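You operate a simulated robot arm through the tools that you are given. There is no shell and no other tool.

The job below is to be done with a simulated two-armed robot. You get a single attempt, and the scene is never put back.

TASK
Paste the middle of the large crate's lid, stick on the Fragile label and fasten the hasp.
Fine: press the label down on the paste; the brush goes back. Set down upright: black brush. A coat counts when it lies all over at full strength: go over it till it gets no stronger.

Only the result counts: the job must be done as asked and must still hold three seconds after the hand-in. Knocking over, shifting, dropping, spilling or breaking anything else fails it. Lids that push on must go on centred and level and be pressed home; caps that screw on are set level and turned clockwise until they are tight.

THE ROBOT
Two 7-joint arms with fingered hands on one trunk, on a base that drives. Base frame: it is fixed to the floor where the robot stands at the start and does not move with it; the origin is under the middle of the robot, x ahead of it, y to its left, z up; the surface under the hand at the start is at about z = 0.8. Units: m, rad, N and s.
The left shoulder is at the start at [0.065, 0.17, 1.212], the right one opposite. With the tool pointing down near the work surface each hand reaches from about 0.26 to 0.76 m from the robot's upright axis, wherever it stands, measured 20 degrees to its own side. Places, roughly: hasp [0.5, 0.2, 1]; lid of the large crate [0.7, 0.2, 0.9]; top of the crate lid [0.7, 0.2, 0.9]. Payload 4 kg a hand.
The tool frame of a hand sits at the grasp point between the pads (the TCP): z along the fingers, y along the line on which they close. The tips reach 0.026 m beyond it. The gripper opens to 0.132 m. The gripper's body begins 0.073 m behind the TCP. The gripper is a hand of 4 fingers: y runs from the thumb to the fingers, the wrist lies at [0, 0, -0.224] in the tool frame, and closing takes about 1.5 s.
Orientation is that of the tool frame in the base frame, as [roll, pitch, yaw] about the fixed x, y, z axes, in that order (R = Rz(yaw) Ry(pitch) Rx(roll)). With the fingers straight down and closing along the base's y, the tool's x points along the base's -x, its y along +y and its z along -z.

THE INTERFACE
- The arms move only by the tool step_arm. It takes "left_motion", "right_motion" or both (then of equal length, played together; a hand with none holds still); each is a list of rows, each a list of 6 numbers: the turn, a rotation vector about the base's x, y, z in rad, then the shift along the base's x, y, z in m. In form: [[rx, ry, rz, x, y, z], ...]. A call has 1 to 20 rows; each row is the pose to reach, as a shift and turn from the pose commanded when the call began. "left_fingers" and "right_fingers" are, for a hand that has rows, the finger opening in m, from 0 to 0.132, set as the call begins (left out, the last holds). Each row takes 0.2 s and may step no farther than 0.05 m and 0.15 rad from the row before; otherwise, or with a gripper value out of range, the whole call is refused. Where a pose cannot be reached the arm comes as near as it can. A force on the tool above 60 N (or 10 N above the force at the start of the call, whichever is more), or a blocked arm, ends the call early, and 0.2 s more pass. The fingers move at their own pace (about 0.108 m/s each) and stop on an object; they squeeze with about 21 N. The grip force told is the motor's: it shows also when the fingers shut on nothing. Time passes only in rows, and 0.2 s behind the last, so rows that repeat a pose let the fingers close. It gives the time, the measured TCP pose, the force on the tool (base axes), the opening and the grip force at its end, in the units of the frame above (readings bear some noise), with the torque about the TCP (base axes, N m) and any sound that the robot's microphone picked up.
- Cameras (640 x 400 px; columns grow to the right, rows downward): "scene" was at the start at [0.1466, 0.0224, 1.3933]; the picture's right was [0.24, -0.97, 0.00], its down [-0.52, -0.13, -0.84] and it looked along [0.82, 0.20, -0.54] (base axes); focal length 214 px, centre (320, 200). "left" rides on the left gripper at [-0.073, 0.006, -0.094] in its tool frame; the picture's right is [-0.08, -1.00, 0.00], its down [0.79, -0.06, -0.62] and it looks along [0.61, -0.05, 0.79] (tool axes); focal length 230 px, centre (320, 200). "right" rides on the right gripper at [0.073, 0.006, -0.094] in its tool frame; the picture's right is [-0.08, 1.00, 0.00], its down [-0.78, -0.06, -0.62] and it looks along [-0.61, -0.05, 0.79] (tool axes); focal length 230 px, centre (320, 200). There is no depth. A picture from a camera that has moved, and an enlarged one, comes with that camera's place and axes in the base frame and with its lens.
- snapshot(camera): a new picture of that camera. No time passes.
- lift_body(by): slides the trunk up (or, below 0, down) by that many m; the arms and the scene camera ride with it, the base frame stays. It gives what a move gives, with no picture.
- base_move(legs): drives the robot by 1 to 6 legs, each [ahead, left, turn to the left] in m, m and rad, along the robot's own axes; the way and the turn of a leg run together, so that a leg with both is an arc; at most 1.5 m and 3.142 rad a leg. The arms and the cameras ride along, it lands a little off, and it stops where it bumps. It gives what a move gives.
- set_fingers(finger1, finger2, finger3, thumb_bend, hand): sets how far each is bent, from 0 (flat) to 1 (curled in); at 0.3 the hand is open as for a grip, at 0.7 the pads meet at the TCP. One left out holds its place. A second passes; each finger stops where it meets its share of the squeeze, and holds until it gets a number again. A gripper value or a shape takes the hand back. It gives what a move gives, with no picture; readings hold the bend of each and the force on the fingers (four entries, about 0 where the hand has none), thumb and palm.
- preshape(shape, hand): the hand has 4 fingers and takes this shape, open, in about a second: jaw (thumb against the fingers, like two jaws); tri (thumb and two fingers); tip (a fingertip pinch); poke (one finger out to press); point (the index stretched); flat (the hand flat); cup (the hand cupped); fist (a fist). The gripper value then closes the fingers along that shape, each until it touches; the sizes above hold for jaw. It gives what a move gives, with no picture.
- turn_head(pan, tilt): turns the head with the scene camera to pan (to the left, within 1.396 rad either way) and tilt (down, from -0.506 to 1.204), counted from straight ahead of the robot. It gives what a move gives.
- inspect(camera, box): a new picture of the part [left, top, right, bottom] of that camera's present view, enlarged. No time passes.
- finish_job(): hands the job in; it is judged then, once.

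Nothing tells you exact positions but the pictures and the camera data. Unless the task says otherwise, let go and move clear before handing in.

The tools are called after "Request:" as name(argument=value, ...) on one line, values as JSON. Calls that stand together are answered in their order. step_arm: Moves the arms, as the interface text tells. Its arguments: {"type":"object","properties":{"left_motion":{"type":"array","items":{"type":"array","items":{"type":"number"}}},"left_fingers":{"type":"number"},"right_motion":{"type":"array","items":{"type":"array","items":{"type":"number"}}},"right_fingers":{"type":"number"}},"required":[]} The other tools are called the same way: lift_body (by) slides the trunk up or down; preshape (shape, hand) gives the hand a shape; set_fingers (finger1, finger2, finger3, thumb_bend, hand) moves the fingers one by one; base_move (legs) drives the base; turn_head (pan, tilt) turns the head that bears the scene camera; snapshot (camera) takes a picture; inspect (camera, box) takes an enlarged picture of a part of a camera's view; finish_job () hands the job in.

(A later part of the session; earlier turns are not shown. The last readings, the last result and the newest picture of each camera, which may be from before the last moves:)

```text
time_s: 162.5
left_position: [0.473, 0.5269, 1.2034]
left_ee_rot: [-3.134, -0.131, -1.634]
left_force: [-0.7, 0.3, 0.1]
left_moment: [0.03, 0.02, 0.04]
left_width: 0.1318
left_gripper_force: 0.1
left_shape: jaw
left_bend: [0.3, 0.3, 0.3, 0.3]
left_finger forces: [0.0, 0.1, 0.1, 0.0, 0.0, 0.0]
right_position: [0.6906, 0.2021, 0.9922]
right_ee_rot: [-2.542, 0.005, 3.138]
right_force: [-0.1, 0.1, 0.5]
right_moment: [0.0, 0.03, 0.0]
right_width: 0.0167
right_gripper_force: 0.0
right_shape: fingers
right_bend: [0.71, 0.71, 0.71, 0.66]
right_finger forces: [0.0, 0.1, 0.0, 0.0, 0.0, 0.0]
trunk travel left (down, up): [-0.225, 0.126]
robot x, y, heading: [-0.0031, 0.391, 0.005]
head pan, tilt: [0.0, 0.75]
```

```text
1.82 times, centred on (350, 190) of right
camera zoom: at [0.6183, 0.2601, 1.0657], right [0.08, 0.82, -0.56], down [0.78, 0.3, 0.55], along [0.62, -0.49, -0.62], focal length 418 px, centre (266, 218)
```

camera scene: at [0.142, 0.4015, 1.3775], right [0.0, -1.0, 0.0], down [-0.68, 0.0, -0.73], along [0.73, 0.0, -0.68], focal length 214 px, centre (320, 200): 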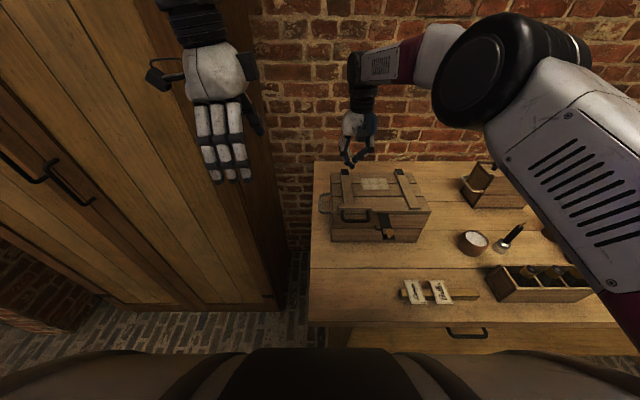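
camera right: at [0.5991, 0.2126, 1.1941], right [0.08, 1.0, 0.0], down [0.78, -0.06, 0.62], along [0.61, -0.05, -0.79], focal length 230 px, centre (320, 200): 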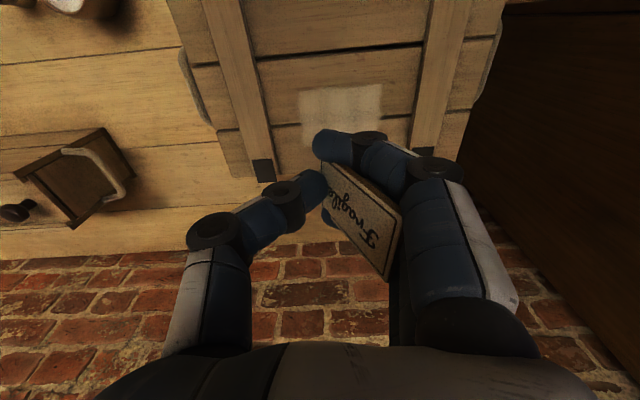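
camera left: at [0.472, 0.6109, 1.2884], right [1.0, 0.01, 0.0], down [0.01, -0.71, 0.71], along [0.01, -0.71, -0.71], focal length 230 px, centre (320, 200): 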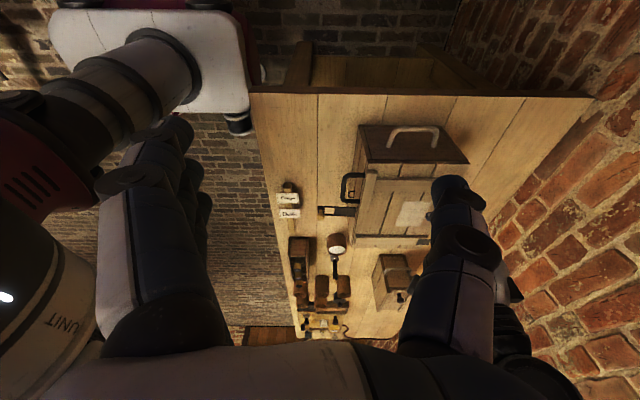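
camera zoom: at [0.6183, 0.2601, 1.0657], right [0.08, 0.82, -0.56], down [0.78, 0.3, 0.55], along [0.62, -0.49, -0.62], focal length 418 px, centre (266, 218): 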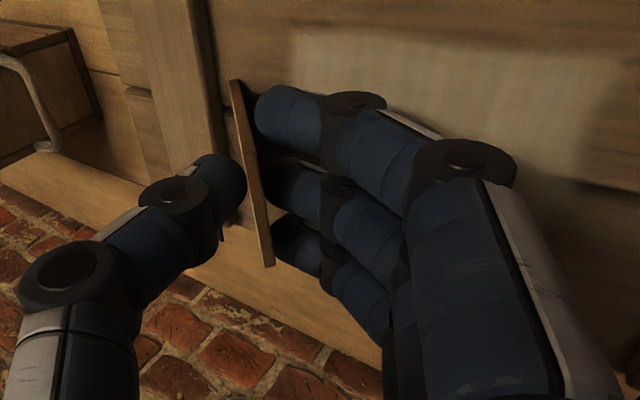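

The card stayed put, and the fingertips are now about three-quarters of the way up it. I pinch here.

Request:
set_fingers(hand="right", thumb_bend=0.78)

Request:
inspect(camera="scene", box=[340, 130, 436, 200])

Request:
inspect(camera="right", box=[240, 80, 460, 300])

```text
time_s: 163.5
left_position: [0.473, 0.527, 1.2034]
left_ee_rot: [-3.133, -0.13, -1.632]
left_force: [0.3, -1.1, 0.9]
left_moment: [0.01, 0.0, -0.01]
left_width: 0.1318
left_gripper_force: 0.1
left_shape: jaw
left_bend: [0.3, 0.3, 0.3, 0.3]
left_finger forces: [0.1, 0.0, 0.0, 0.0, 0.1, 0.0]
right_position: [0.6919, 0.2022, 0.9931]
right_ee_rot: [-2.542, 0.003, 3.139]
right_force: [-0.3, -0.3, 0.3]
right_moment: [-0.01, -0.03, 0.0]
right_width: 0.013
right_gripper_force: 7.5
right_shape: fingers
right_bend: [0.7, 0.7, 0.7, 0.73]
right_finger forces: [2.1, 2.8, 2.8, 0.0, 6.9, 0.0]
trunk travel left (down, up): [-0.225, 0.126]
robot x, y, heading: [0.0011, 0.397, -0.002]
head pan, tilt: [0.0, 0.75]
```

```text
5.71 times, centred on (388, 165) of scene
camera zoom: at [0.142, 0.401, 1.3775], right [0.0, -1.0, 0.0], down [-0.68, 0.0, -0.73], along [0.73, 0.0, -0.68], focal length 1226 px, centre (-69, 400)
```

zoom: 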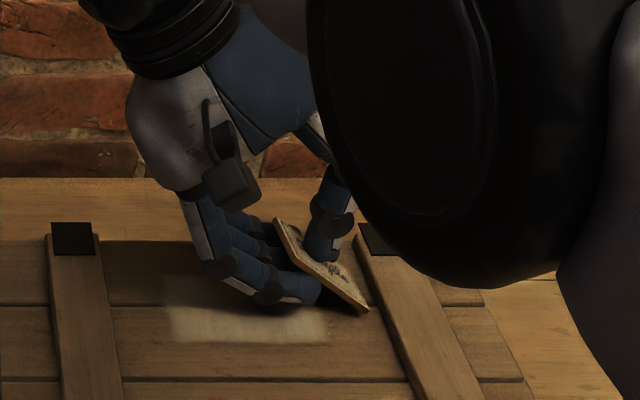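

```text
1.82 times, centred on (350, 190) of right
camera zoom: at [0.6183, 0.26, 1.0657], right [0.08, 0.82, -0.56], down [0.78, 0.3, 0.55], along [0.62, -0.49, -0.62], focal length 418 px, centre (266, 218)
```

zoom: 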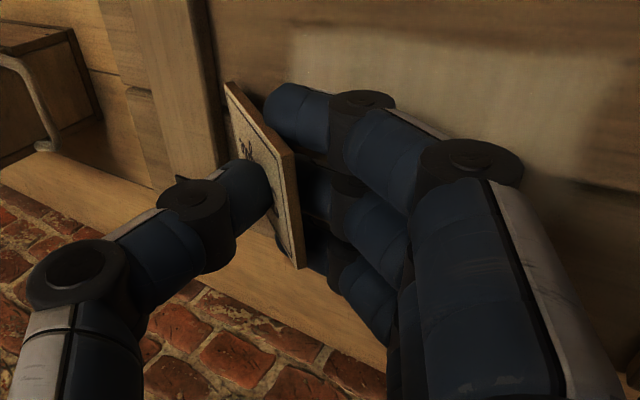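

A good firm pinch near the top end (thumb 6.9 N against three fingers). I lift slightly and shift it +y so its low edge comes to the right edge of the target, then measure.

Request:
step_arm(right_motion=[[0, 0, 0, 0, 0.002, 0.006], [0, 0, 0, 0, 0.006, 0.014], [0, 0, 0, 0, 0.02, 0.018], [0, 0, 0, 0, 0.035, 0.018], [0, 0, 0, 0, 0.042, 0.018], [0, 0, 0, 0, 0.042, 0.018]])

Request:
inspect(camera="scene", box=[330, 130, 410, 190])

Request:
inspect(camera="right", box=[240, 80, 460, 300])

Request:
snapshot(camera="left")

```text
time_s: 164.9
left_position: [0.4726, 0.5281, 1.2032]
left_ee_rot: [-3.134, -0.13, -1.631]
left_force: [-1.0, 1.0, -0.1]
left_moment: [0.01, 0.0, 0.03]
left_width: 0.1319
left_gripper_force: 0.1
left_shape: jaw
left_bend: [0.3, 0.3, 0.3, 0.3]
left_finger forces: [0.0, 0.0, 0.1, 0.0, 0.1, 0.1]
right_position: [0.6947, 0.2299, 1.014]
right_ee_rot: [-2.545, 0.009, 3.115]
right_force: [-0.5, -0.7, 0.1]
right_moment: [0.01, 0.02, 0.01]
right_width: 0.0129
right_gripper_force: 7.0
right_shape: fingers
right_bend: [0.7, 0.7, 0.7, 0.73]
right_finger forces: [2.1, 2.9, 2.7, 0.0, 7.1, 0.1]
trunk travel left (down, up): [-0.225, 0.126]
robot x, y, heading: [-0.0025, 0.3982, 0.0]
head pan, tilt: [0.0, 0.75]
```

```text
6.67 times, centred on (370, 160) of scene
camera zoom: at [0.142, 0.401, 1.3775], right [0.0, -1.0, 0.0], down [-0.68, 0.0, -0.73], along [0.73, 0.0, -0.68], focal length 1430 px, centre (-13, 467)
```

zoom: 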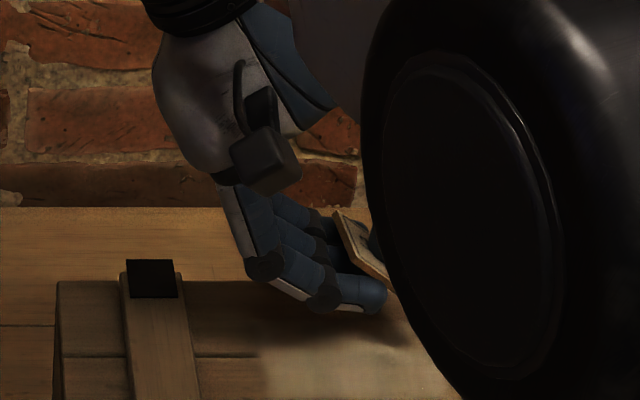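

```text
1.82 times, centred on (350, 190) of right
camera zoom: at [0.6218, 0.2893, 1.0873], right [0.1, 0.82, -0.56], down [0.79, 0.28, 0.55], along [0.61, -0.5, -0.62], focal length 418 px, centre (266, 218)
```

zoom: 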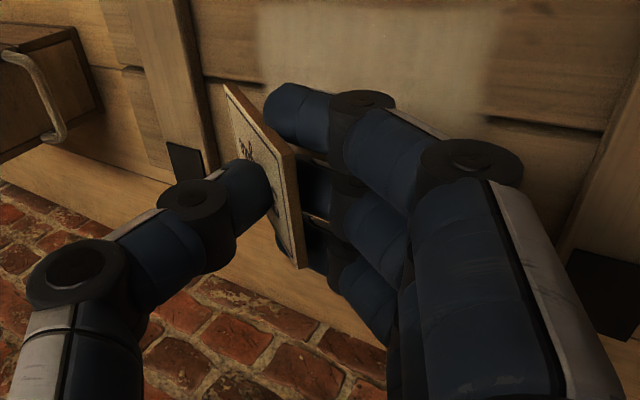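

```text
taken
camera left: at [0.472, 0.6118, 1.2887], right [1.0, 0.02, 0.0], down [0.01, -0.7, 0.71], along [0.01, -0.71, -0.7], focal length 230 px, centre (320, 200)
```

left: 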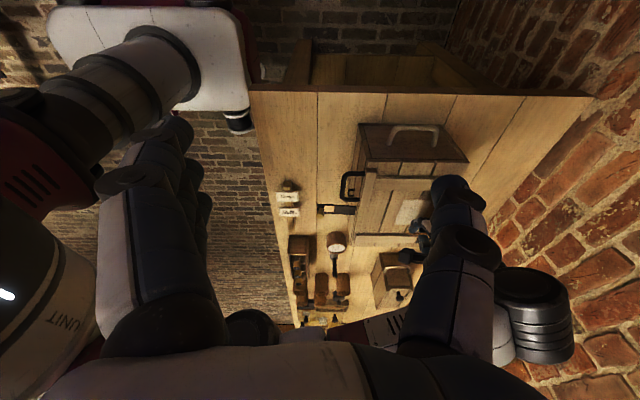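

The card's low end is at y of about 0.189, its top end near 0.24, sloping about 35°. That is well placed. I lower until the low edge just touches the paste.

Request:
step_arm(right_motion=[[0, 0, 0, 0, 0, -0.01], [0, 0, 0, 0, 0, -0.02], [0, 0, 0, 0, 0, -0.027], [0, 0, 0, 0, 0, -0.031], [0, 0, 0, 0, 0, -0.031]])

Request:
inspect(camera="right", box=[240, 80, 460, 300])

Request:
snapshot(camera="scene")

Request:
inspect(camera="left", box=[370, 180, 466, 260])

```text
time_s: 166.1
left_position: [0.4734, 0.5273, 1.2026]
left_ee_rot: [-3.134, -0.132, -1.632]
left_force: [0.2, -1.1, -0.8]
left_moment: [0.01, 0.0, -0.03]
left_width: 0.132
left_gripper_force: 0.1
left_shape: jaw
left_bend: [0.3, 0.3, 0.3, 0.3]
left_finger forces: [0.1, 0.0, 0.0, 0.0, 0.0, 0.0]
right_position: [0.6945, 0.2315, 0.9818]
right_ee_rot: [-2.542, 0.007, 3.117]
right_force: [0.4, -0.2, 1.4]
right_moment: [-0.01, 0.03, -0.04]
right_width: 0.0112
right_gripper_force: 8.5
right_shape: fingers
right_bend: [0.71, 0.69, 0.7, 0.75]
right_finger forces: [3.6, 3.7, 3.0, 0.1, 6.5, 0.1]
trunk travel left (down, up): [-0.225, 0.126]
robot x, y, heading: [-0.0002, 0.4019, 0.002]
head pan, tilt: [0.0, 0.75]
```

```text
1.82 times, centred on (350, 190) of right
camera zoom: at [0.6216, 0.2908, 1.0552], right [0.1, 0.82, -0.56], down [0.79, 0.28, 0.55], along [0.61, -0.5, -0.62], focal length 418 px, centre (266, 218)
```

zoom: 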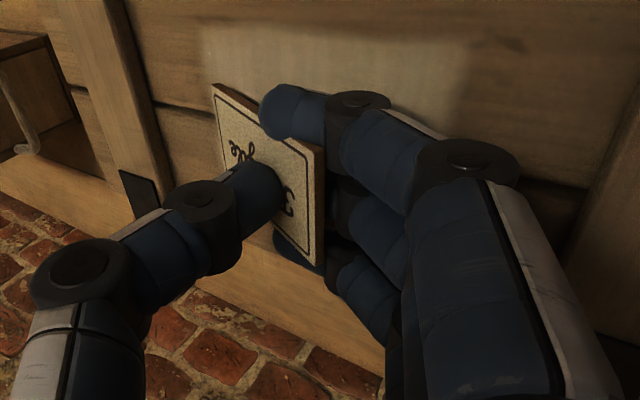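

```text
taken
camera scene: at [0.1419, 0.401, 1.3775], right [0.0, -1.0, 0.0], down [-0.68, 0.0, -0.73], along [0.73, 0.0, -0.68], focal length 214 px, centre (320, 200)
```

scene: 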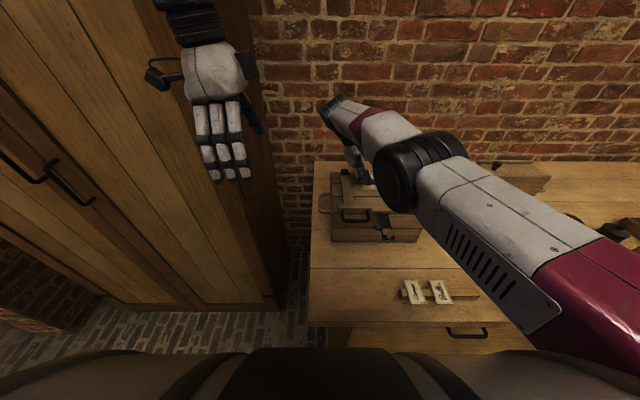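

```text
5.00 times, centred on (418, 220) of left
camera zoom: at [0.472, 0.6119, 1.2888], right [1.0, 0.02, 0.0], down [0.01, -0.7, 0.71], along [0.01, -0.71, -0.7], focal length 1150 px, centre (-170, 100)
```

zoom: 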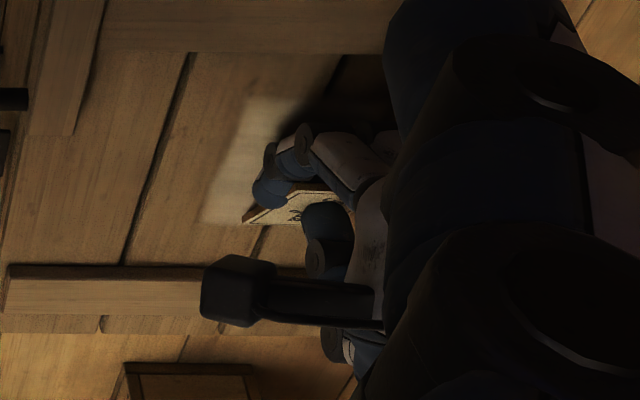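

The low edge is on the paste and the card has settled to about 26°, centred near x 0.695. I lift a hair and shift it a few millimetres toward −x and +y to centre it.

Request:
step_arm(right_motion=[[0, 0, 0, 0, 0, 0.003], [0, 0, 0, -0.004, 0.004, 0.003], [0, 0, 0, -0.007, 0.008, 0.003], [0, 0, 0, -0.007, 0.008, 0.001], [0, 0, 0, -0.007, 0.008, 0.001]])

Request:
inspect(camera="right", box=[240, 80, 460, 300])

Request:
inspect(camera="left", box=[370, 180, 466, 260])

```text
time_s: 167.5
left_position: [0.4737, 0.5278, 1.2051]
left_ee_rot: [-3.134, -0.135, -1.634]
left_force: [-0.7, -0.1, -0.1]
left_moment: [0.0, -0.03, -0.01]
left_width: 0.132
left_gripper_force: 0.1
left_shape: jaw
left_bend: [0.3, 0.3, 0.3, 0.3]
left_finger forces: [0.0, 0.1, 0.1, 0.0, 0.1, 0.0]
right_position: [0.6877, 0.2212, 0.9785]
right_ee_rot: [-2.547, 0.002, 3.086]
right_force: [0.1, 1.1, 1.0]
right_moment: [-0.02, -0.01, -0.02]
right_width: 0.011
right_gripper_force: 9.7
right_shape: fingers
right_bend: [0.71, 0.68, 0.7, 0.76]
right_finger forces: [4.3, 3.8, 3.0, 0.1, 7.2, 0.0]
trunk travel left (down, up): [-0.225, 0.126]
robot x, y, heading: [0.0014, 0.3986, 0.002]
head pan, tilt: [0.0, 0.75]
stopped in row 5 (right hand): the arm was blocked; the commanded pose is now the measured one
```

```text
1.82 times, centred on (350, 190) of right
camera zoom: at [0.6178, 0.2816, 1.0526], right [0.12, 0.82, -0.56], down [0.8, 0.25, 0.55], along [0.59, -0.51, -0.63], focal length 418 px, centre (266, 218)
```

zoom: 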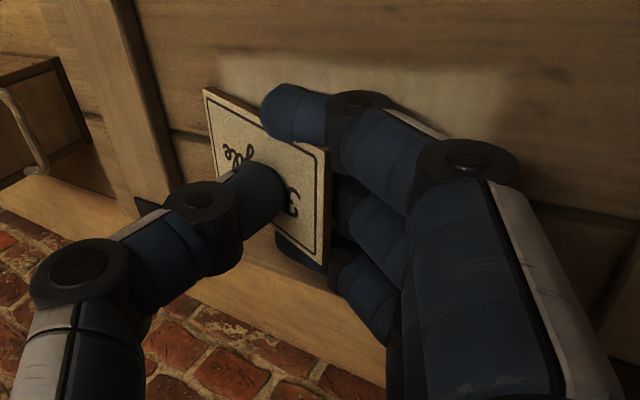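

```text
5.00 times, centred on (418, 220) of left
camera zoom: at [0.472, 0.6121, 1.2888], right [1.0, 0.02, 0.0], down [0.01, -0.7, 0.72], along [0.01, -0.72, -0.7], focal length 1150 px, centre (-170, 100)
```

zoom: 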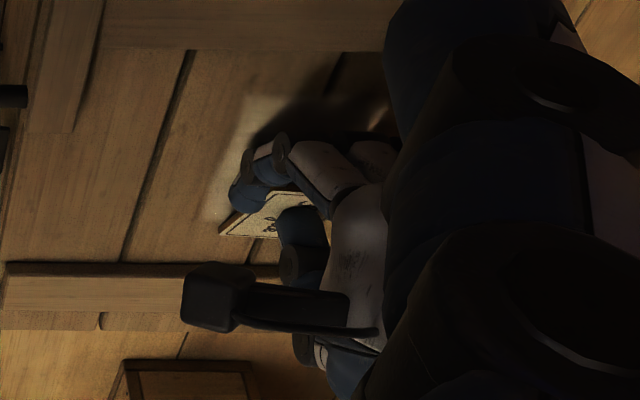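

The arm has reached a joint limit and slid back about 10 mm. I lift clear by a few millimetres and use a small base move to carry the card +y instead.

Request:
step_arm(right_motion=[[0, 0, 0, 0, 0, 0.003], [0, 0, 0, 0, 0, 0.006], [0, 0, 0, 0, 0, 0.006]])

Request:
base_move(legs=[[0, 0.02, 0]])

Request:
inspect(camera="right", box=[240, 80, 460, 300])

Request:
inspect(camera="left", box=[370, 180, 466, 260])

```text
time_s: 168.3
left_position: [0.4724, 0.5275, 1.2039]
left_ee_rot: [-3.134, -0.133, -1.633]
left_force: [-1.2, 0.3, 0.0]
left_moment: [0.03, -0.02, 0.02]
left_width: 0.1318
left_gripper_force: 0.1
left_shape: jaw
left_bend: [0.3, 0.3, 0.3, 0.3]
left_finger forces: [0.1, 0.1, 0.1, 0.0, 0.0, 0.1]
right_position: [0.6871, 0.2204, 0.9824]
right_ee_rot: [-2.546, -0.003, 3.084]
right_force: [-0.2, 0.2, -0.6]
right_moment: [0.01, -0.06, 0.0]
right_width: 0.0115
right_gripper_force: 8.3
right_shape: fingers
right_bend: [0.7, 0.68, 0.7, 0.76]
right_finger forces: [4.7, 3.6, 2.6, 0.1, 6.2, 0.0]
trunk travel left (down, up): [-0.225, 0.126]
robot x, y, heading: [-0.0014, 0.4017, 0.007]
head pan, tilt: [0.0, 0.75]
```

```text
time_s: 169.2
left_position: [0.473, 0.5482, 1.2043]
left_ee_rot: [-3.136, -0.133, -1.632]
left_force: [0.2, 0.4, -0.3]
left_moment: [-0.05, -0.01, -0.01]
left_width: 0.1319
left_gripper_force: 0.0
left_shape: jaw
left_bend: [0.3, 0.3, 0.3, 0.3]
left_finger forces: [0.0, 0.1, 0.1, 0.0, 0.0, 0.0]
right_position: [0.6875, 0.2408, 0.9857]
right_ee_rot: [-2.549, 0.001, 3.087]
right_force: [0.9, 0.4, -0.9]
right_moment: [0.01, -0.02, -0.03]
right_width: 0.0115
right_gripper_force: 8.8
right_shape: fingers
right_bend: [0.7, 0.68, 0.7, 0.76]
right_finger forces: [4.7, 3.6, 2.4, 0.1, 6.1, 0.0]
trunk travel left (down, up): [-0.225, 0.126]
robot x, y, heading: [-0.0004, 0.4209, 0.001]
head pan, tilt: [0.0, 0.75]
```

```text
1.82 times, centred on (350, 190) of right
camera zoom: at [0.6182, 0.3028, 1.0595], right [0.12, 0.82, -0.56], down [0.8, 0.25, 0.55], along [0.59, -0.51, -0.63], focal length 418 px, centre (266, 218)
```

zoom: 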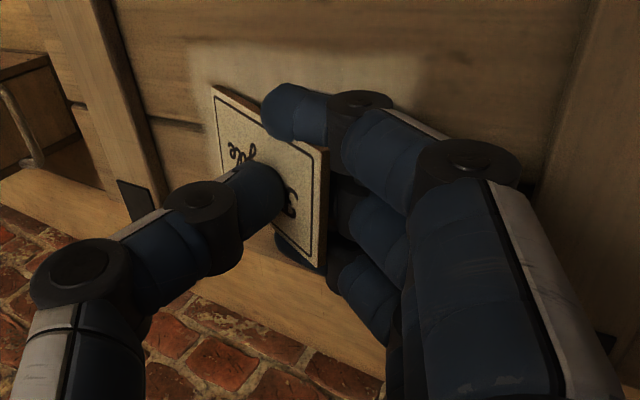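

```text
5.00 times, centred on (418, 220) of left
camera zoom: at [0.472, 0.6328, 1.2886], right [1.0, 0.02, 0.0], down [0.01, -0.7, 0.72], along [0.01, -0.72, -0.7], focal length 1150 px, centre (-170, 100)
```

zoom: 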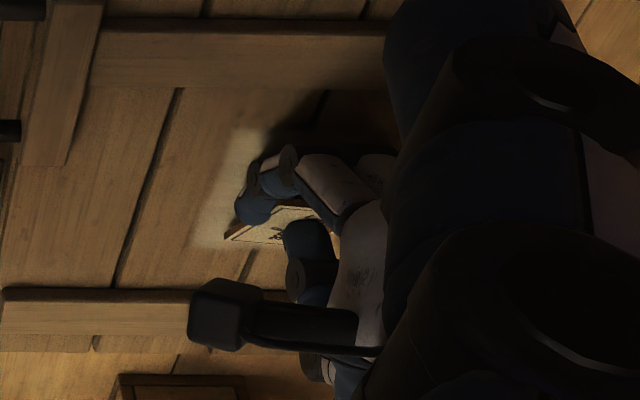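

The card's low edge is now at y of about 0.196, so flat it would span 0.196–0.258, centred on the paste, with x centre about 0.69. I lower it to touch.

Request:
step_arm(right_motion=[[0, 0, 0, 0, 0, -0.003], [0, 0, 0, 0, 0, -0.006], [0, 0, 0, 0, 0, -0.006]])

Request:
inspect(camera="right", box=[240, 80, 460, 300])

```text
time_s: 170.0
left_position: [0.4733, 0.548, 1.2043]
left_ee_rot: [-3.134, -0.133, -1.632]
left_force: [-0.5, -0.5, 1.0]
left_moment: [0.02, 0.0, 0.01]
left_width: 0.1319
left_gripper_force: 0.2
left_shape: jaw
left_bend: [0.3, 0.3, 0.3, 0.3]
left_finger forces: [0.0, 0.0, 0.0, 0.0, 0.0, 0.0]
right_position: [0.6882, 0.2396, 0.9796]
right_ee_rot: [-2.551, 0.002, 3.084]
right_force: [0.2, -0.3, 0.2]
right_moment: [0.04, -0.01, 0.0]
right_width: 0.0115
right_gripper_force: 9.3
right_shape: fingers
right_bend: [0.7, 0.68, 0.7, 0.76]
right_finger forces: [4.8, 3.7, 2.9, 0.0, 7.2, 0.0]
trunk travel left (down, up): [-0.225, 0.126]
robot x, y, heading: [-0.0004, 0.4182, 0.002]
head pan, tilt: [0.0, 0.75]
```

```text
1.82 times, centred on (350, 190) of right
camera zoom: at [0.6184, 0.3011, 1.0536], right [0.13, 0.82, -0.56], down [0.8, 0.25, 0.55], along [0.59, -0.51, -0.63], focal length 418 px, centre (266, 218)
```

zoom: 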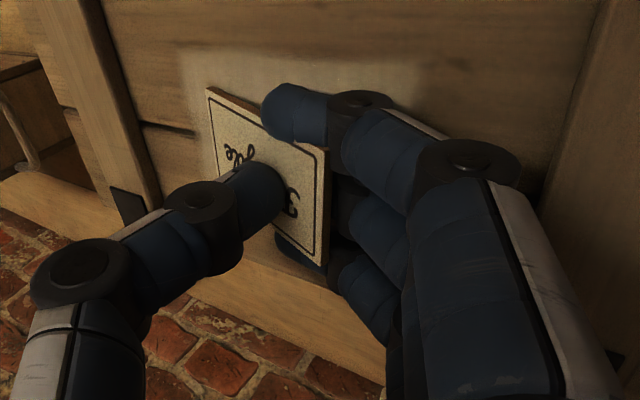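

I release in one smooth motion: open the whole hand while raising it slightly, so the fingertips slide out from under the card's top end and it drops flat onto the paste.

Request:
step_arm(right_motion=[[0, 0, 0, 0, 0.002, 0.012], [0, 0, 0, 0, 0.004, 0.026], [0, 0, 0, 0, 0.004, 0.04], [0, 0, 0, 0, 0.004, 0.06], [0, 0, 0, 0, 0.004, 0.08], [0, 0, 0, 0, 0.004, 0.08]], right_fingers=0.132)

Request:
snapshot(camera="right")

Request:
inspect(camera="left", box=[350, 160, 462, 250])

Request:
snapshot(camera="scene")

```text
time_s: 171.4
left_position: [0.4726, 0.5477, 1.2042]
left_ee_rot: [-3.134, -0.132, -1.631]
left_force: [-0.8, 0.4, 0.0]
left_moment: [-0.03, -0.02, -0.01]
left_width: 0.1318
left_gripper_force: 0.0
left_shape: jaw
left_bend: [0.3, 0.3, 0.3, 0.3]
left_finger forces: [0.0, 0.0, 0.0, 0.1, 0.0, 0.1]
right_position: [0.6869, 0.2424, 1.0607]
right_ee_rot: [-2.551, 0.001, 3.081]
right_force: [-0.2, -1.4, -0.5]
right_moment: [-0.02, -0.01, 0.0]
right_width: 0.132
right_gripper_force: 0.0
right_shape: jaw
right_bend: [0.3, 0.3, 0.3, 0.3]
right_finger forces: [0.0, 0.1, 0.1, 0.0, 0.0, 0.0]
trunk travel left (down, up): [-0.225, 0.126]
robot x, y, heading: [0.0011, 0.4206, 0.001]
head pan, tilt: [0.0, 0.75]
```

```text
taken
camera right: at [0.6187, 0.3042, 1.1348], right [0.13, 0.82, -0.55], down [0.8, 0.24, 0.55], along [0.59, -0.51, -0.63], focal length 230 px, centre (320, 200)
```

right: 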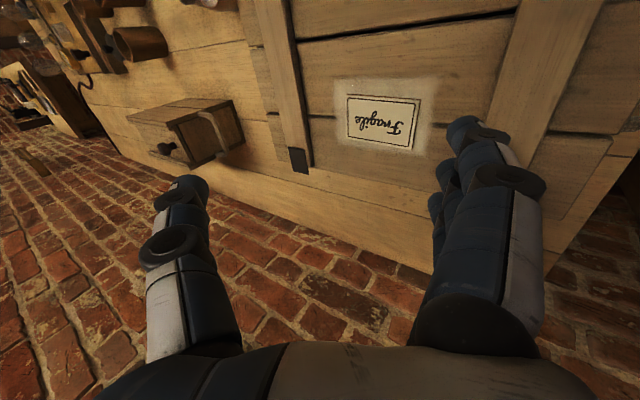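

```text
4.44 times, centred on (406, 205) of left
camera zoom: at [0.4721, 0.632, 1.2887], right [1.0, 0.02, 0.0], down [0.01, -0.7, 0.72], along [0.01, -0.72, -0.7], focal length 1022 px, centre (-62, 178)
```

zoom: 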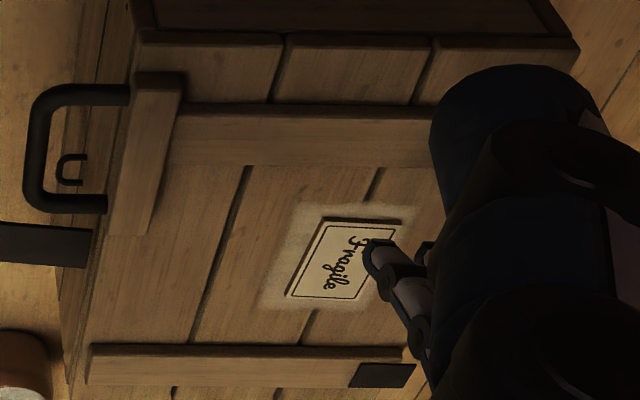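

```text
taken
camera scene: at [0.1421, 0.4208, 1.3775], right [0.0, -1.0, 0.0], down [-0.68, 0.0, -0.73], along [0.73, 0.0, -0.68], focal length 214 px, centre (320, 200)
```

scene: 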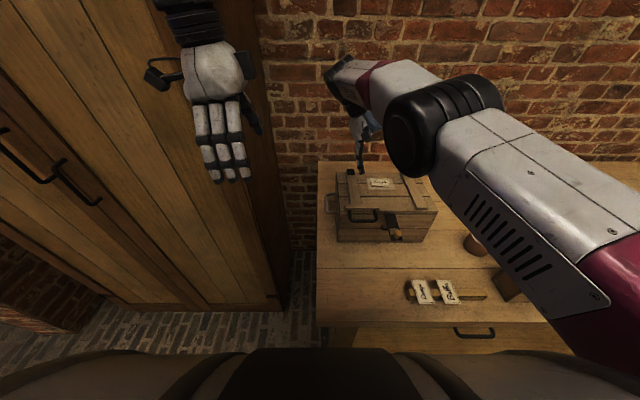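

The card lies flat on the paste, well centred and reading from the front. Now I straighten the hand above it and shape it to press.

Request:
step_arm(right_motion=[[0.1, 0, 0.01, 0, -0.005, 0.02], [0.2, 0, 0.02, 0, -0.01, 0.04], [0.3, 0, 0.03, 0, -0.015, 0.06], [0.4, 0, 0.04, 0, -0.015, 0.06], [0.5, 0, 0.05, 0, -0.015, 0.06], [0.59, 0, 0.06, 0, -0.015, 0.06], [0.59, 0, 0.06, 0, -0.015, 0.06]])

Request:
preshape(hand="right", shape="fist")

Request:
snapshot(camera="right")

Request:
snapshot(camera="scene")

```text
time_s: 173.0
left_position: [0.4737, 0.549, 1.2048]
left_ee_rot: [-3.135, -0.133, -1.632]
left_force: [0.4, -0.1, 0.4]
left_moment: [0.01, 0.0, 0.02]
left_width: 0.1318
left_gripper_force: 0.0
left_shape: jaw
left_bend: [0.3, 0.3, 0.3, 0.3]
left_finger forces: [0.0, 0.0, 0.0, 0.0, 0.1, 0.0]
right_position: [0.6873, 0.2301, 1.1189]
right_ee_rot: [-3.14, -0.012, -3.132]
right_force: [-0.3, -0.3, -0.1]
right_moment: [0.0, -0.02, 0.0]
right_width: 0.132
right_gripper_force: 0.1
right_shape: jaw
right_bend: [0.3, 0.3, 0.3, 0.3]
right_finger forces: [0.0, 0.0, 0.0, 0.0, 0.0, 0.1]
trunk travel left (down, up): [-0.225, 0.126]
robot x, y, heading: [-0.0025, 0.4188, 0.003]
head pan, tilt: [0.0, 0.75]
```

```text
time_s: 173.9
left_position: [0.4728, 0.5476, 1.2045]
left_ee_rot: [-3.135, -0.133, -1.633]
left_force: [0.6, -0.4, -0.1]
left_moment: [0.02, -0.01, 0.03]
left_width: 0.1317
left_gripper_force: 0.0
left_shape: jaw
left_bend: [0.3, 0.3, 0.3, 0.3]
left_finger forces: [0.0, 0.1, 0.1, 0.0, 0.0, 0.1]
right_position: [0.6887, 0.2294, 1.1196]
right_ee_rot: [-3.138, -0.012, -3.133]
right_force: [0.9, 0.6, 0.3]
right_moment: [0.0, 0.01, 0.03]
right_width: 0.0002
right_gripper_force: 0.1
right_shape: fist
right_bend: [1.0, 1.0, 0.99, 0.54]
right_finger forces: [0.0, 0.0, 0.1, 0.0, 0.1, 0.0]
trunk travel left (down, up): [-0.225, 0.126]
robot x, y, heading: [0.0044, 0.4161, -0.003]
head pan, tilt: [0.0, 0.75]
```

```text
taken
camera right: at [0.6161, 0.2354, 1.2133], right [0.07, 1.0, 0.0], down [0.79, -0.05, 0.61], along [0.61, -0.04, -0.8], focal length 230 px, centre (320, 200)
```

right: 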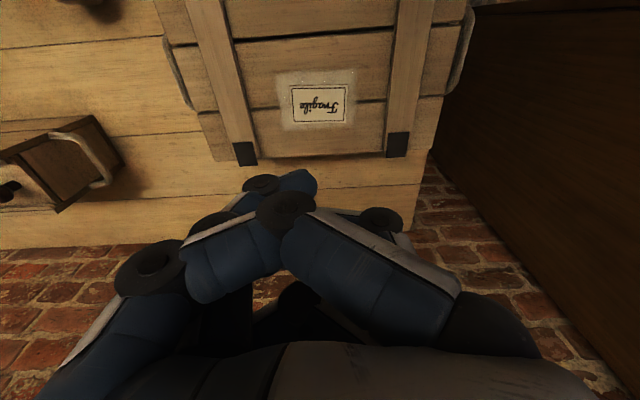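

```text
taken
camera scene: at [0.1419, 0.4209, 1.3775], right [0.0, -1.0, 0.0], down [-0.68, 0.0, -0.73], along [0.73, 0.0, -0.68], focal length 214 px, centre (320, 200)
```

scene: 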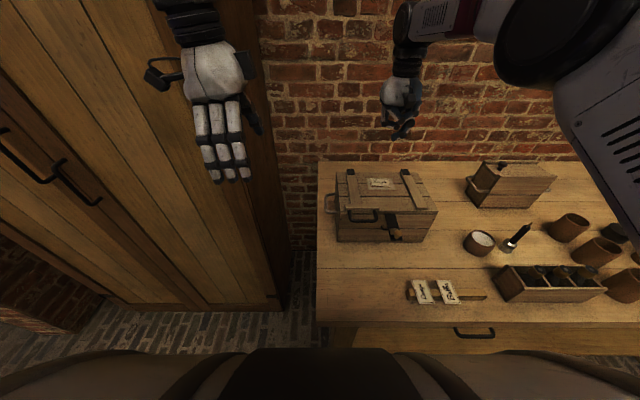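

Request:
inspect(camera="scene", box=[360, 70, 440, 150])

Request:
inspect(camera="right", box=[250, 50, 410, 150])

Request:
inspect(camera="scene", box=[352, 165, 416, 205])

```text
5.00 times, centred on (400, 110) of scene
camera zoom: at [0.1419, 0.4209, 1.3775], right [0.0, -1.0, 0.0], down [-0.68, 0.0, -0.73], along [0.73, 0.0, -0.68], focal length 1072 px, centre (-80, 650)
```

zoom: 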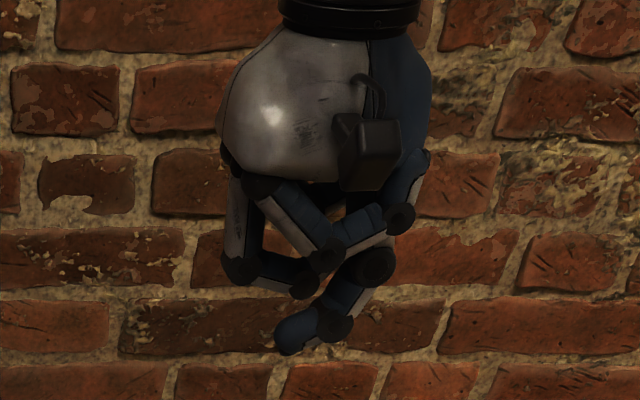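

```text
4.00 times, centred on (330, 100) of right
camera zoom: at [0.6161, 0.2354, 1.2133], right [0.07, 1.0, 0.0], down [0.79, -0.05, 0.61], along [0.61, -0.04, -0.8], focal length 920 px, centre (280, 600)
```

zoom: 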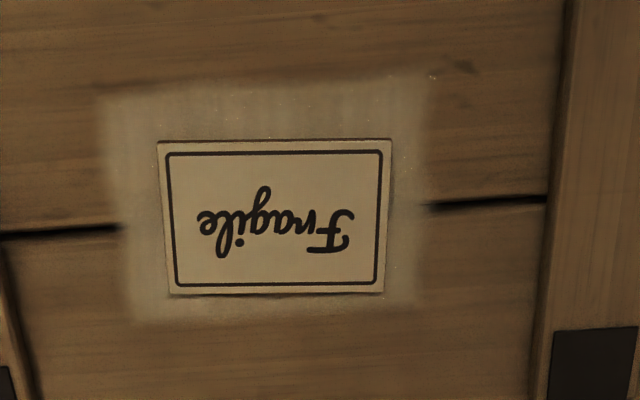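

```text
10.00 times, centred on (384, 185) of scene
camera zoom: at [0.1419, 0.4209, 1.3775], right [0.0, -1.0, 0.0], down [-0.68, 0.0, -0.73], along [0.73, 0.0, -0.68], focal length 2145 px, centre (-320, 350)
```

zoom: 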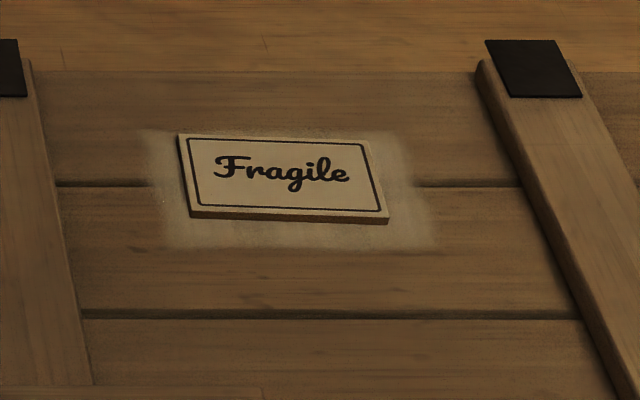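

The card is flat and well centred on the coat. The fist's thumb hangs lowest, so I try the poke shape for pressing.

Request:
preshape(hand="right", shape="poke")

Request:
inspect(camera="scene", box=[360, 70, 440, 150])

Request:
snapshot(camera="right")

```text
time_s: 174.8
left_position: [0.4739, 0.548, 1.2043]
left_ee_rot: [-3.135, -0.134, -1.632]
left_force: [0.6, -0.4, -0.4]
left_moment: [-0.02, -0.01, 0.0]
left_width: 0.1319
left_gripper_force: 0.0
left_shape: jaw
left_bend: [0.3, 0.3, 0.3, 0.3]
left_finger forces: [0.1, 0.0, 0.0, 0.1, 0.0, 0.0]
right_position: [0.6874, 0.2288, 1.1202]
right_ee_rot: [-3.14, -0.012, -3.133]
right_force: [0.0, 0.3, 0.1]
right_moment: [0.04, -0.01, -0.05]
right_width: 0.0
right_gripper_force: 0.1
right_shape: poke
right_bend: [1.0, 1.0, 1.0, 0.46]
right_finger forces: [0.0, 0.0, 0.0, 0.1, 0.0, 0.0]
trunk travel left (down, up): [-0.225, 0.126]
robot x, y, heading: [-0.0008, 0.4207, 0.005]
head pan, tilt: [0.0, 0.75]
```

```text
5.00 times, centred on (400, 110) of scene
camera zoom: at [0.1419, 0.4208, 1.3775], right [0.0, -1.0, 0.0], down [-0.68, 0.0, -0.73], along [0.73, 0.0, -0.68], focal length 1072 px, centre (-80, 650)
```

zoom: 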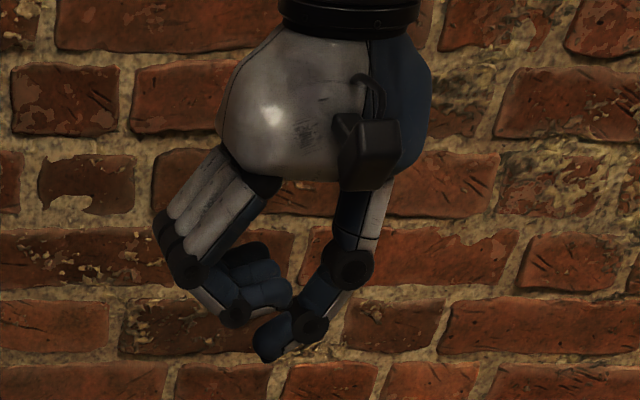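

```text
taken
camera right: at [0.6161, 0.2354, 1.2133], right [0.07, 1.0, 0.0], down [0.79, -0.05, 0.61], along [0.61, -0.04, -0.8], focal length 230 px, centre (320, 200)
```

right: 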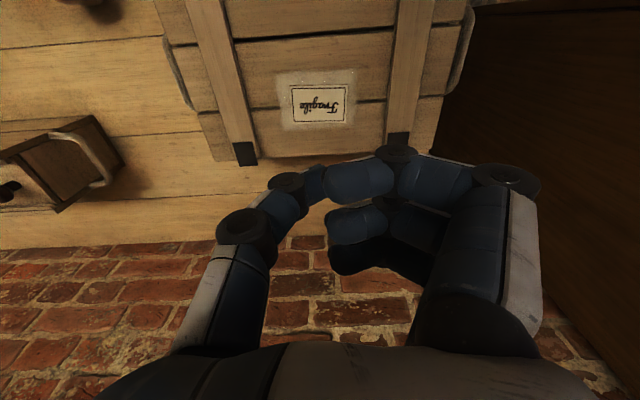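

Poke leaves the thumb hanging too. I use the jaw shape closed, with the fingertips together, to press straight down on the card.

Request:
preshape(hand="right", shape="jaw")

Request:
step_arm(right_motion=[[0, 0, 0, 0, 0, 0], [0, 0, 0, 0, 0, 0], [0, 0, 0, 0, 0, -0.02], [0, 0, 0, 0.001, -0.002, -0.06], [0, 0, 0, 0.001, -0.002, -0.1], [0, 0, 0, 0.001, -0.002, -0.125], [0, 0, 0, 0.001, -0.002, -0.135], [0, 0, 0, 0.001, -0.002, -0.135]], right_fingers=0.0)

Request:
inspect(camera="right", box=[220, 60, 440, 240])

Request:
inspect(camera="scene", box=[345, 140, 425, 200])

```text
time_s: 175.7
left_position: [0.4724, 0.5468, 1.2044]
left_ee_rot: [-3.136, -0.133, -1.632]
left_force: [0.3, -0.9, 0.3]
left_moment: [-0.01, 0.02, 0.01]
left_width: 0.1317
left_gripper_force: 0.1
left_shape: jaw
left_bend: [0.3, 0.3, 0.3, 0.3]
left_finger forces: [0.0, 0.0, 0.1, 0.0, 0.0, 0.1]
right_position: [0.6877, 0.2304, 1.1191]
right_ee_rot: [-3.139, -0.011, -3.133]
right_force: [-0.5, -0.1, 0.0]
right_moment: [-0.02, -0.02, 0.01]
right_width: 0.132
right_gripper_force: 0.1
right_shape: jaw
right_bend: [0.3, 0.3, 0.3, 0.3]
right_finger forces: [0.1, 0.0, 0.0, 0.0, 0.0, 0.0]
trunk travel left (down, up): [-0.225, 0.126]
robot x, y, heading: [0.001, 0.4157, 0.003]
head pan, tilt: [0.0, 0.75]
```

```text
time_s: 177.5
left_position: [0.4729, 0.5484, 1.2046]
left_ee_rot: [-3.135, -0.131, -1.632]
left_force: [-0.3, 0.3, 0.0]
left_moment: [0.02, 0.01, 0.01]
left_width: 0.132
left_gripper_force: 0.0
left_shape: jaw
left_bend: [0.3, 0.3, 0.3, 0.3]
left_finger forces: [0.0, 0.0, 0.0, 0.0, 0.1, 0.0]
right_position: [0.6878, 0.227, 0.9842]
right_ee_rot: [-3.14, -0.012, -3.134]
right_force: [-0.3, -0.6, -0.2]
right_moment: [0.0, 0.0, 0.0]
right_width: 0.0
right_gripper_force: 20.9
right_shape: jaw
right_bend: [0.67, 0.59, 0.67, 0.66]
right_finger forces: [0.0, 0.0, 0.0, 0.0, 0.1, 0.0]
trunk travel left (down, up): [-0.225, 0.126]
robot x, y, heading: [-0.0009, 0.4217, 0.002]
head pan, tilt: [0.0, 0.75]
```

```text
2.22 times, centred on (330, 150) of right
camera zoom: at [0.6165, 0.2328, 1.0791], right [0.07, 1.0, 0.0], down [0.79, -0.05, 0.61], along [0.61, -0.04, -0.79], focal length 511 px, centre (298, 311)
```

zoom: 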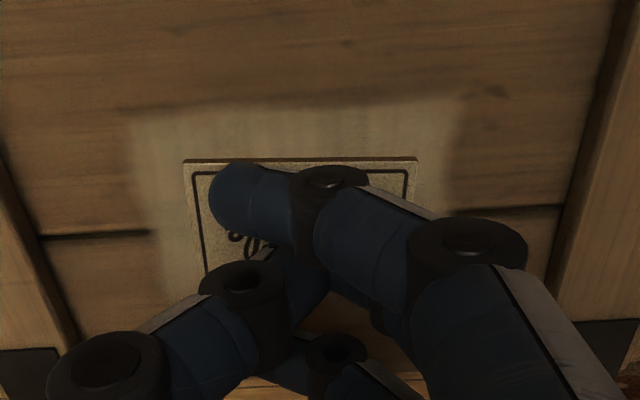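

```text
6.67 times, centred on (385, 170) of scene
camera zoom: at [0.1419, 0.4208, 1.3775], right [0.0, -1.0, 0.0], down [-0.68, 0.0, -0.73], along [0.73, 0.0, -0.68], focal length 1430 px, centre (-113, 400)
```

zoom: 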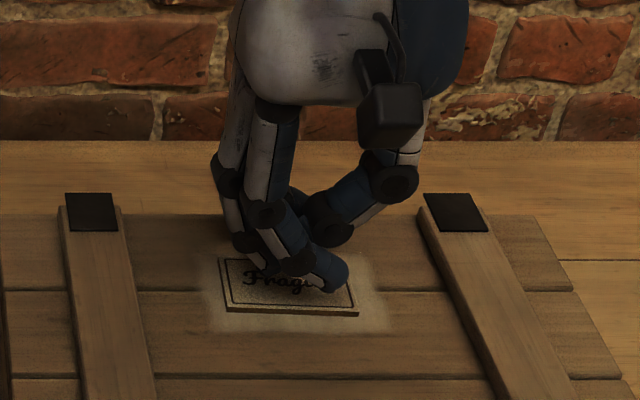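

Request:
step_arm(right_motion=[[0, 0, 0, 0, 0.002, -0.005], [0, 0, 0, 0, 0.002, -0.01], [0, 0, 0, 0, 0.002, -0.013], [0, 0, 0, 0, 0.002, -0.013]])

Request:
inspect(camera="scene", box=[345, 140, 425, 200])

```text
time_s: 178.5
left_position: [0.4696, 0.5491, 1.2063]
left_ee_rot: [-3.131, -0.133, -1.632]
left_force: [-0.2, -0.1, 0.3]
left_moment: [0.03, 0.0, 0.0]
left_width: 0.1317
left_gripper_force: 0.1
left_shape: jaw
left_bend: [0.3, 0.3, 0.3, 0.3]
left_finger forces: [0.1, 0.0, 0.0, 0.0, 0.1, 0.0]
right_position: [0.6883, 0.2312, 0.9782]
right_ee_rot: [-3.14, -0.002, -3.134]
right_force: [0.3, 1.0, 37.2]
right_moment: [0.35, -0.11, 0.0]
right_width: 0.0
right_gripper_force: 21.5
right_shape: jaw
right_bend: [0.67, 0.68, 0.67, 0.66]
right_finger forces: [0.0, 0.0, 0.0, 0.0, 0.0, 0.1]
trunk travel left (down, up): [-0.225, 0.126]
robot x, y, heading: [-0.0013, 0.4204, 0.0]
head pan, tilt: [0.0, 0.75]
```

```text
6.67 times, centred on (385, 170) of scene
camera zoom: at [0.1379, 0.422, 1.3784], right [0.0, -1.0, 0.0], down [-0.68, 0.0, -0.73], along [0.73, 0.0, -0.68], focal length 1430 px, centre (-113, 400)
```

zoom: 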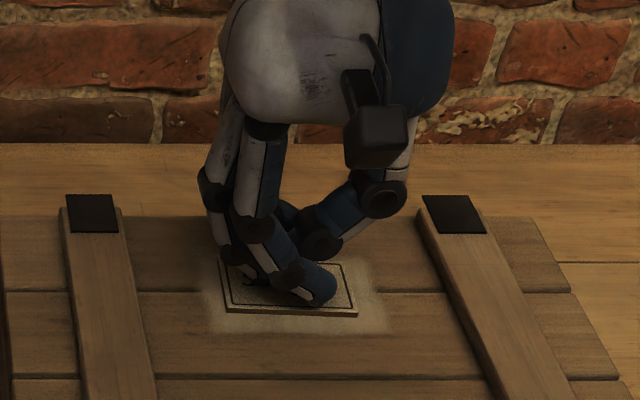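

Pressed with about 37 N at the centre. I lift, then press both ends more gently as well.

Request:
step_arm(right_motion=[[0, 0, 0, 0, 0, 0.006], [0, 0, 0, 0, 0, 0.016], [0, 0, 0, 0, -0.02, 0.016], [0, 0, 0, 0, -0.02, 0.008], [0, 0, 0, 0, -0.02, 0.004], [0, 0, 0, 0, -0.02, 0.002], [0, 0, 0, 0, -0.02, 0.002], [0, 0, 0, 0, -0.02, 0.016], [0, 0, 0, 0, 0.016, 0.016], [0, 0, 0, 0, 0.016, 0.008], [0, 0, 0, 0, 0.016, 0.004], [0, 0, 0, 0, 0.016, 0.002], [0, 0, 0, 0, 0.016, 0.002]])

Request:
step_arm(right_motion=[[0, 0, 0, 0, 0, 0.01], [0, 0, 0, 0, 0, 0.04], [0, 0, 0, 0, -0.01, 0.08], [0, 0, 0, -0.02, -0.04, 0.1], [0, 0, 0, -0.05, -0.08, 0.1], [0, 0, 0, -0.08, -0.12, 0.1], [0, 0, 0, -0.08, -0.12, 0.1]])

Request:
inspect(camera="scene", box=[352, 165, 416, 205])

Request:
inspect(camera="left", box=[370, 180, 466, 250])

Request:
snapshot(camera="scene")

```text
time_s: 181.3
left_position: [0.4707, 0.5502, 1.2054]
left_ee_rot: [-3.132, -0.131, -1.631]
left_force: [-0.3, 0.0, 0.1]
left_moment: [0.01, 0.03, 0.0]
left_width: 0.1318
left_gripper_force: 0.1
left_shape: jaw
left_bend: [0.3, 0.3, 0.3, 0.3]
left_finger forces: [0.1, 0.0, 0.0, 0.0, 0.0, 0.0]
right_position: [0.6892, 0.2478, 0.9775]
right_ee_rot: [3.141, -0.002, -3.133]
right_force: [4.2, 3.3, 36.5]
right_moment: [0.55, -0.15, -0.05]
right_width: 0.0001
right_gripper_force: 21.2
right_shape: jaw
right_bend: [0.67, 0.65, 0.67, 0.67]
right_finger forces: [0.1, 56.4, 0.0, 0.0, 0.0, 0.0]
trunk travel left (down, up): [-0.225, 0.126]
robot x, y, heading: [-0.0007, 0.4173, 0.003]
head pan, tilt: [0.0, 0.75]
```

```text
time_s: 182.9
left_position: [0.4736, 0.547, 1.2043]
left_ee_rot: [-3.134, -0.133, -1.631]
left_force: [0.2, -0.4, -0.4]
left_moment: [-0.05, 0.03, 0.04]
left_width: 0.1319
left_gripper_force: 0.1
left_shape: jaw
left_bend: [0.3, 0.3, 0.3, 0.3]
left_finger forces: [0.0, 0.0, 0.0, 0.0, 0.1, 0.0]
right_position: [0.6085, 0.127, 1.073]
right_ee_rot: [-3.139, -0.014, -3.131]
right_force: [-0.4, -0.6, -1.2]
right_moment: [0.02, 0.05, 0.0]
right_width: 0.0
right_gripper_force: 20.9
right_shape: jaw
right_bend: [0.67, 0.58, 0.67, 0.67]
right_finger forces: [0.0, 0.0, 0.0, 0.0, 0.1, 0.1]
trunk travel left (down, up): [-0.225, 0.126]
robot x, y, heading: [0.0005, 0.4204, 0.003]
head pan, tilt: [0.0, 0.75]
```

```text
10.00 times, centred on (384, 185) of scene
camera zoom: at [0.1426, 0.4216, 1.3774], right [0.0, -1.0, 0.0], down [-0.68, 0.0, -0.73], along [0.73, 0.0, -0.68], focal length 2145 px, centre (-320, 350)
```

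zoom: 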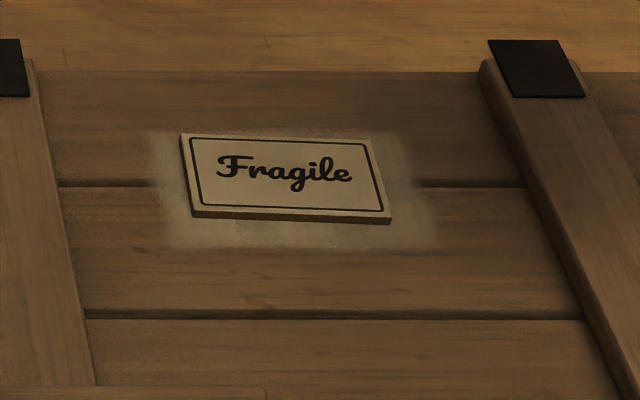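

```text
5.71 times, centred on (418, 215) of left
camera zoom: at [0.4726, 0.6327, 1.2884], right [1.0, 0.02, 0.0], down [0.01, -0.7, 0.72], along [0.01, -0.72, -0.7], focal length 1315 px, centre (-240, 114)
```

zoom: 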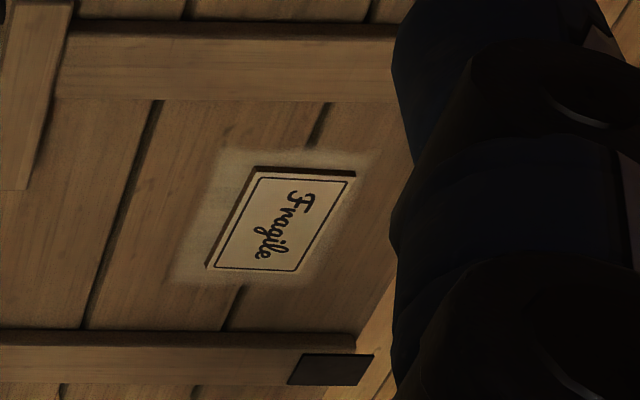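

```text
taken
camera scene: at [0.1426, 0.4216, 1.3774], right [0.0, -1.0, 0.0], down [-0.68, 0.0, -0.73], along [0.73, 0.0, -0.68], focal length 214 px, centre (320, 200)
```

scene: 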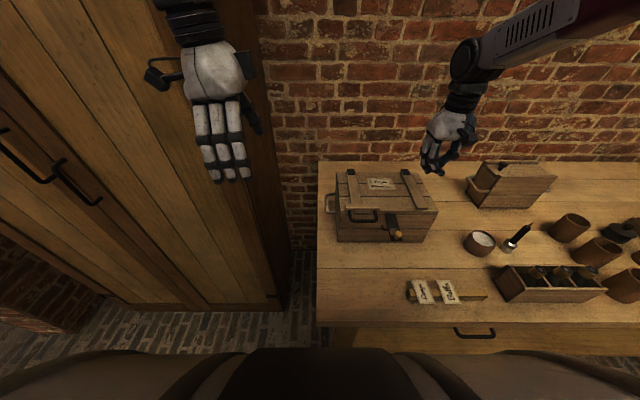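

The card has not moved at all under the pressing, so it is stuck. Next is the hasp: I zoom in on it from here to measure it.

Request:
inspect(camera="scene", box=[365, 205, 429, 245])

Request:
inspect(camera="left", box=[310, 170, 390, 230])

```text
10.00 times, centred on (397, 225) of scene
camera zoom: at [0.1426, 0.4216, 1.3774], right [0.0, -1.0, 0.0], down [-0.68, 0.0, -0.73], along [0.73, 0.0, -0.68], focal length 2145 px, centre (-450, -50)
```

zoom: 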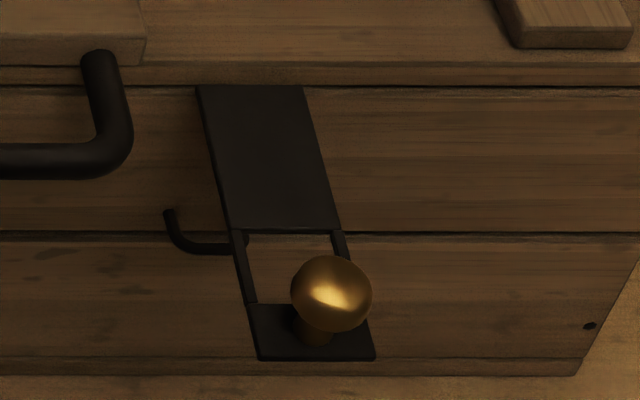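

```text
6.67 times, centred on (350, 200) of left
camera zoom: at [0.4726, 0.6327, 1.2884], right [1.0, 0.02, 0.0], down [0.01, -0.7, 0.72], along [0.01, -0.72, -0.7], focal length 1534 px, centre (120, 200)
```

zoom: 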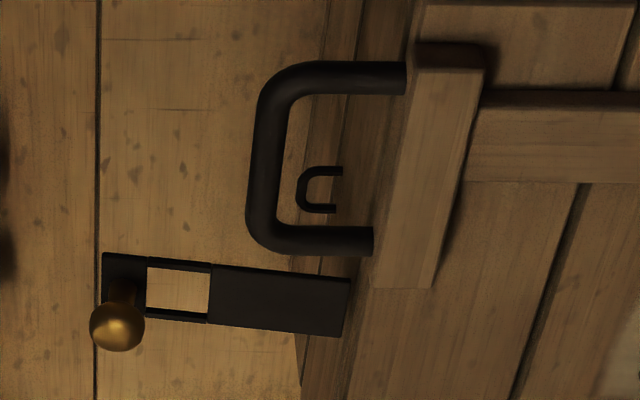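

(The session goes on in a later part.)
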